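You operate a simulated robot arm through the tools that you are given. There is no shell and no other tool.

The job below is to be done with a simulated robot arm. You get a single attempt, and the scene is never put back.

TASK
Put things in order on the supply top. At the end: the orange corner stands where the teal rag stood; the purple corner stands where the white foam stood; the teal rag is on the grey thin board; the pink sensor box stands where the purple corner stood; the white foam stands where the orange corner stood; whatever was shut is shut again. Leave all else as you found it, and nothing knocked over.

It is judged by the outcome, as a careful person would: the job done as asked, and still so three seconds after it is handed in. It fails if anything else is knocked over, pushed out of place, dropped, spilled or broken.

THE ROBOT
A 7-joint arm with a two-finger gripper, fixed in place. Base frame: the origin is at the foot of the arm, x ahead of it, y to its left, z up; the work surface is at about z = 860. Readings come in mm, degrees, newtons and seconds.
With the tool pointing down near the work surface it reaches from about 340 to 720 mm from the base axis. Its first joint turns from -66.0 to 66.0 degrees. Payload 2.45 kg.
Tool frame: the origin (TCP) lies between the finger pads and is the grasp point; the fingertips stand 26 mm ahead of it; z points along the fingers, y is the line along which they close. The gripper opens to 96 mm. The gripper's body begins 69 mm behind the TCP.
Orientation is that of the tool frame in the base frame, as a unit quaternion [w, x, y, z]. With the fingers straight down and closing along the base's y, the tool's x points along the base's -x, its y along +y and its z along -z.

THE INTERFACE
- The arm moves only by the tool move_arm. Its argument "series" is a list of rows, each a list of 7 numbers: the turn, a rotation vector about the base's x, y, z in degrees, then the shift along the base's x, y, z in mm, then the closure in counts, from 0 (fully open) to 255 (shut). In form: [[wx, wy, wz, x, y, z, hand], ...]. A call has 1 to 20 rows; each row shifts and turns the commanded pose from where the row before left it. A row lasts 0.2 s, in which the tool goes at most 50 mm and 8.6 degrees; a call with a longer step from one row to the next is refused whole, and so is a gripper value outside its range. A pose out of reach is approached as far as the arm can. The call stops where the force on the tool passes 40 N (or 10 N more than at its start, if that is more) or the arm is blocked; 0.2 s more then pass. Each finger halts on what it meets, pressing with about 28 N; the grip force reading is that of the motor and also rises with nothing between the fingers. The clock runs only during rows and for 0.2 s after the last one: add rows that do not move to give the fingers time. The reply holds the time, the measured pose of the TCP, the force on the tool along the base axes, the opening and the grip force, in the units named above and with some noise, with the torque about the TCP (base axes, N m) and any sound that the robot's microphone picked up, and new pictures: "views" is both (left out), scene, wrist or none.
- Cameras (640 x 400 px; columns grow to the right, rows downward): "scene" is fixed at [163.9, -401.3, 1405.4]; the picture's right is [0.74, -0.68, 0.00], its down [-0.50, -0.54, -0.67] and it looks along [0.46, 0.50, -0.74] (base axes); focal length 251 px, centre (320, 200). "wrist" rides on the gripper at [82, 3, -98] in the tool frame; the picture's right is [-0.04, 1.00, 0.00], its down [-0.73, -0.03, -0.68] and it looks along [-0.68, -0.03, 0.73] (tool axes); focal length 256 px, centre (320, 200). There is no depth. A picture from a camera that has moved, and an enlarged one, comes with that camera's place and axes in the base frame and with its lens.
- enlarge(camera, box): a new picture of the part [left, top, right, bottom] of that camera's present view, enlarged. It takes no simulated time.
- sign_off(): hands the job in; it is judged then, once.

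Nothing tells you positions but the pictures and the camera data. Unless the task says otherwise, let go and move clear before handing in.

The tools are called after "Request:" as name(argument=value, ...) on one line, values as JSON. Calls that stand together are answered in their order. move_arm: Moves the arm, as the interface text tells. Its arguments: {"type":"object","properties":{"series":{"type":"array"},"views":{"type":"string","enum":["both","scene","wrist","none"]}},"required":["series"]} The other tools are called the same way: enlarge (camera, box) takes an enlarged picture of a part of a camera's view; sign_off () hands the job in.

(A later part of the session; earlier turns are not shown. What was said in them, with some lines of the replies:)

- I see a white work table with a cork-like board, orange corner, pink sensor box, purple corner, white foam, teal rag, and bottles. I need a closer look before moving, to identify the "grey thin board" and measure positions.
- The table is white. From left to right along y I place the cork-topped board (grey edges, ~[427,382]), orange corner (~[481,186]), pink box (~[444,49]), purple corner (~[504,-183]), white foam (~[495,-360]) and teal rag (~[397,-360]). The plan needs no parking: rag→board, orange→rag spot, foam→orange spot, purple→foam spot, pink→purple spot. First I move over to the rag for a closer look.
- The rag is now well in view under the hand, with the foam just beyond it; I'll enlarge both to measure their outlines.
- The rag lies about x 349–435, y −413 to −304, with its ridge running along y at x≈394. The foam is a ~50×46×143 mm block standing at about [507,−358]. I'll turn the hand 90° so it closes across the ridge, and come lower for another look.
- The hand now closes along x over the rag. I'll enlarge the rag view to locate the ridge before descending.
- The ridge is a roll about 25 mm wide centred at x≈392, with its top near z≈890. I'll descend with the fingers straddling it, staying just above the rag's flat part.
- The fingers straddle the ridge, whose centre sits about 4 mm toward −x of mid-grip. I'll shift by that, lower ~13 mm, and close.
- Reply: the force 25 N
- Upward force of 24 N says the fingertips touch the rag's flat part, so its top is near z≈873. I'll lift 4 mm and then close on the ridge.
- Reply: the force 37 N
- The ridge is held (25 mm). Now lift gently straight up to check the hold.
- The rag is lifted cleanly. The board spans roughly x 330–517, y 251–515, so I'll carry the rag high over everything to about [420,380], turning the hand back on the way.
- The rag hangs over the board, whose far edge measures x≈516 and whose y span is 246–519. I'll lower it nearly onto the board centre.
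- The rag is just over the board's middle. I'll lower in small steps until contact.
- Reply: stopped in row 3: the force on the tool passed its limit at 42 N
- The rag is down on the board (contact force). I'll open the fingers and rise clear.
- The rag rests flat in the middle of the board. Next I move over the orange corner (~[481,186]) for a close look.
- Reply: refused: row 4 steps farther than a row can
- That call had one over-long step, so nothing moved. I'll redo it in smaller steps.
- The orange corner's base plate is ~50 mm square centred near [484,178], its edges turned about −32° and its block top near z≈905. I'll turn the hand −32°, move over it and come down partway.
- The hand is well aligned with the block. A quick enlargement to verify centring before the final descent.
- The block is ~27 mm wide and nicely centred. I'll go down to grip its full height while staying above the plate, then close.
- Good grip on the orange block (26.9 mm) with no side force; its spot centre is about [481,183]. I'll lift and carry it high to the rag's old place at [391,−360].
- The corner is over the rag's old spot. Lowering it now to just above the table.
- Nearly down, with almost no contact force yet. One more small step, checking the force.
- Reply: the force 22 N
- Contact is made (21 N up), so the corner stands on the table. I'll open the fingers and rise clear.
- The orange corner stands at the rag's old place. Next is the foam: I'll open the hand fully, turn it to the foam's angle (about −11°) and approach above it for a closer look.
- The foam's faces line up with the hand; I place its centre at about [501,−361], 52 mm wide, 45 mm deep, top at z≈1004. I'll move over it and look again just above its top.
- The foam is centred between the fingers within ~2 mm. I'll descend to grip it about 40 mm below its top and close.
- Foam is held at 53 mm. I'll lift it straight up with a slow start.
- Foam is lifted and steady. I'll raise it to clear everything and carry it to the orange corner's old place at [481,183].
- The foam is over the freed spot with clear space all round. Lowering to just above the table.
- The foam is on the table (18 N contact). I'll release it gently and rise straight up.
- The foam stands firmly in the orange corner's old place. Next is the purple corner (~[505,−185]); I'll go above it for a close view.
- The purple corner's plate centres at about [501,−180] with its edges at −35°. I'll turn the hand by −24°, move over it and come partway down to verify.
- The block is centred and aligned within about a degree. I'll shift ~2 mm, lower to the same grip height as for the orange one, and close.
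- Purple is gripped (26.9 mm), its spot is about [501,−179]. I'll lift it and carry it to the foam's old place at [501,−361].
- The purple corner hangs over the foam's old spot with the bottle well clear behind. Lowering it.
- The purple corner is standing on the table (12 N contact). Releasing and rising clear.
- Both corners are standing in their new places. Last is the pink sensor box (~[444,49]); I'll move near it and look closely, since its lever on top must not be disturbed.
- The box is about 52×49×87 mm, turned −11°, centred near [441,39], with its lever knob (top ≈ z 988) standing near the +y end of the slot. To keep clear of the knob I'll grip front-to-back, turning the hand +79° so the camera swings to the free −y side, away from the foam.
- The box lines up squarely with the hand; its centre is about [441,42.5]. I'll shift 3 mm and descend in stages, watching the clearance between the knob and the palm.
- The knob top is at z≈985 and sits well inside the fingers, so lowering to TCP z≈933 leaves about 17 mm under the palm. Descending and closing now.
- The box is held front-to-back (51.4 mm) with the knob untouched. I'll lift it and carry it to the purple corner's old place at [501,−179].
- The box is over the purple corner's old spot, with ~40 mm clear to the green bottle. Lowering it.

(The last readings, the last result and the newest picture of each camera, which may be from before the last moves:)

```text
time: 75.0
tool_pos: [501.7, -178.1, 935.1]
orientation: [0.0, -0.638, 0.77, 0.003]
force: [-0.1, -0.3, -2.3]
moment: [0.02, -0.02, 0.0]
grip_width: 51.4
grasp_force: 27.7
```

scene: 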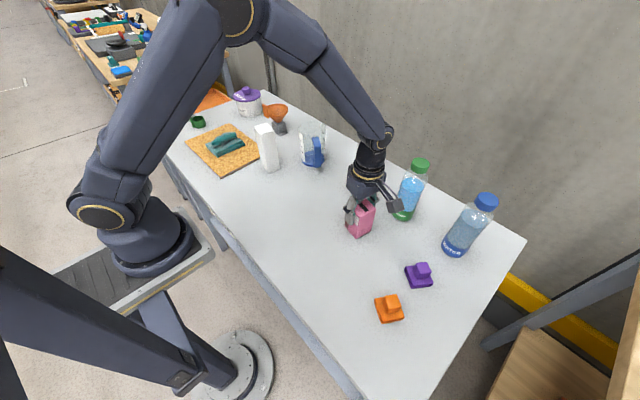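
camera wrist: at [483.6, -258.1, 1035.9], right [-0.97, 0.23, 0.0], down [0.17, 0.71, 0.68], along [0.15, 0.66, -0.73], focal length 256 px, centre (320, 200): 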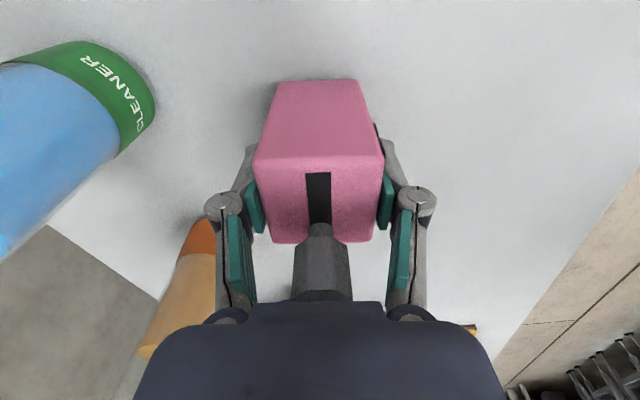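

Request:
move_arm(series=[[0, 0, 0, 0, 0, -1, 255], [0, 0, 0, 0, 0, 0, 255]], views="none")

```text
time: 75.6
tool_pos: [502.4, -177.1, 933.8]
orientation: [0.001, -0.636, 0.771, 0.003]
force: [0.9, 0.7, -1.9]
moment: [0.0, 0.01, -0.03]
grip_width: 51.6
grasp_force: 28.6
```

Request:
move_arm(series=[[0, 0, 0, 0, 0, -1, 255], [0, 0, 0, 0, 0, 0, 255]], views="none")

```text
time: 76.2
tool_pos: [502.2, -177.0, 932.6]
orientation: [0.001, -0.637, 0.771, 0.002]
force: [-6.6, 2.4, 18.6]
moment: [0.17, 0.29, 0.02]
grip_width: 51.4
grasp_force: 27.9
```

The box is on the table (18 N contact). I'll open symmetrically and rise straight up past the knob.

Request:
move_arm(series=[[0, 0, 0, 0, 0, 0.5, 115], [0, 0, 0, 0, 0, 0, 100], [0, 0, 0, 0, 0, 0, 80], [0, 0, 0, 0, 0, 0, 60], [0, 0, 0, 0, 0, 0, 60], [0, 0, 0, 0, 0, 15, 60], [0, 0, 0, 0, 0, 30, 60], [0, 0, 0, 0, 0, 40, 60], [0, 0, 0, 0, 0, 45, 60], [0, 0, 0, 0, 0, 0, 60]])

```text
time: 78.4
tool_pos: [501.5, -178.4, 1063.8]
orientation: [0.0, -0.637, 0.771, 0.003]
force: [-0.3, -1.0, -0.5]
moment: [0.01, 0.0, 0.0]
grip_width: 73.7
grasp_force: 0.1
camera wrist: at [482.7, -257.4, 1162.4], right [-0.97, 0.23, 0.0], down [0.17, 0.71, 0.68], along [0.15, 0.66, -0.73], focal length 256 px, centre (320, 200)
```

scene: 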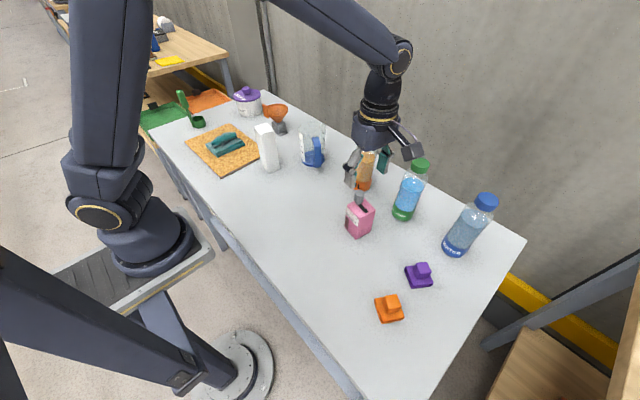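
wrist: 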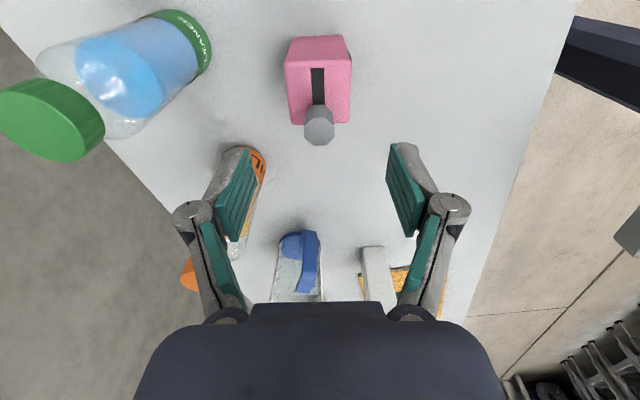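

All five items are placed and the lever is where it was. I'll move up and back to the start region, then check everything in a clear view.

Request:
move_arm(series=[[0, 0, 0, -10, 0, 40, 60], [0, 0, 0, -15, 10, 40, 60], [0, 0, -7.9, -15, 25, 25, 40], [0, 0, -7.9, -15, 25, 0, 20], [0, 0, -7.9, -15, 25, 0, 0], [0, 0, -7.9, -15, 25, 0, 0], [0, 0, -7.9, -15, 25, 0, 0], [0, 0, -7.9, -15, 25, 0, 0], [0, 0, -7.9, -5, 20, 0, 0], [0, 0, -7.9, 0, 0, 0, 0], [0, 0, -7.9, 0, 0, 0, 0], [0, 0, -7.9, 0, 0, 0, 0], [0, 0, 0, 0, 0, 0, 0]])

Request:
enlarge(camera="scene", box=[140, 60, 340, 220])

Request:
enlarge(camera="scene", box=[320, 120, 540, 360])

```text
time: 81.2
tool_pos: [381.9, 1.8, 1167.5]
orientation: [0.002, 0.001, 1.0, 0.002]
force: [0.8, -0.5, -1.0]
moment: [0.01, -0.02, 0.0]
grip_width: 96.3
grasp_force: 0.0
camera wrist: at [299.9, 5.0, 1266.9], right [0.04, 1.0, 0.0], down [0.73, -0.03, 0.68], along [0.68, -0.03, -0.73], focal length 256 px, centre (320, 200)
```

scene: 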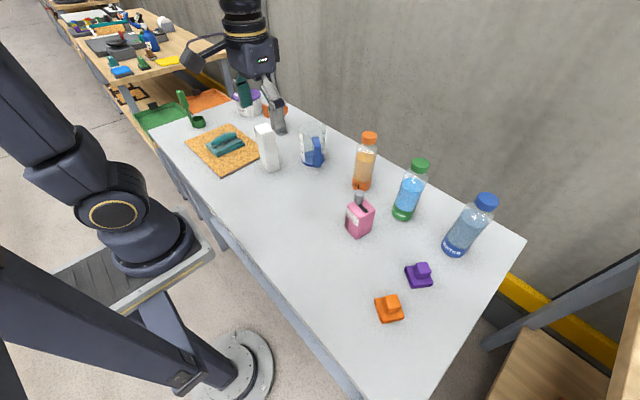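
wrist: 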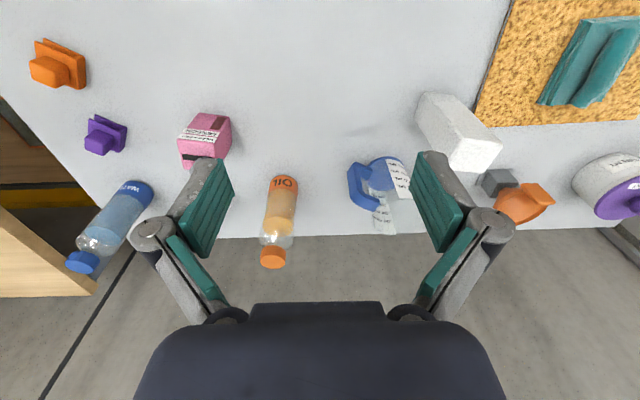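

```text
2.50 times, centred on (240, 140) of scene
camera zoom: at [163.9, -401.3, 1405.4], right [0.74, -0.68, 0.0], down [-0.5, -0.54, -0.67], along [0.46, 0.5, -0.74], focal length 627 px, centre (520, 350)
```

zoom: 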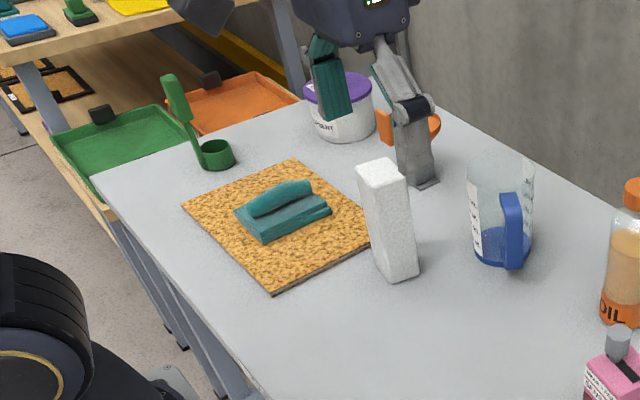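

```text
1.67 times, centred on (430, 240) of scene
camera zoom: at [163.9, -401.3, 1405.4], right [0.74, -0.68, 0.0], down [-0.5, -0.54, -0.67], along [0.46, 0.5, -0.74], focal length 418 px, centre (137, 133)
```

zoom: 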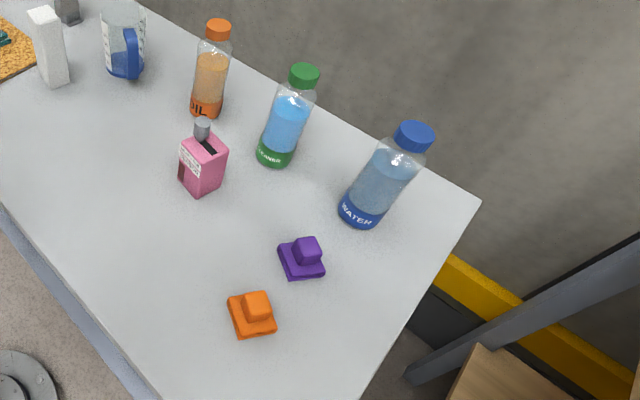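

Everything checks out in the clear view: the rag is on the board, the orange corner stands in the rag's place, the foam in the orange corner's, the purple corner in the foam's, and the pink box in the purple corner's with its lever unchanged. The bottles, cup, funnel, pot and board look unmoved, and the hand is empty and clear, so I'm handing in.

Request:
sign_off()

```text
The job is handed in.
```

All five items are where you asked, and I handed the job in with the gripper empty and clear of the table. In the last pictures everything was upright and nothing else looked moved.

- **Teal rag:** it lies flat near the middle of the thin board. I took the cork-faced board with the grey edge to be the "grey thin board", as it was the only thin board on the table.
- **Orange corner:** it stands where the rag was.
- **White foam:** it stands upright where the orange corner was, clear of the board's edge.
- **Purple corner:** it stands where the foam was.
- **Pink sensor box:** it stands where the purple corner was. I gripped it front-to-back, so the lever on top is still at the same end of its slot.

I saw nothing that had been shut and opened nothing, so nothing needed closing again. I measured positions from the camera pictures, so each item could be a few millimetres off its exact spot.
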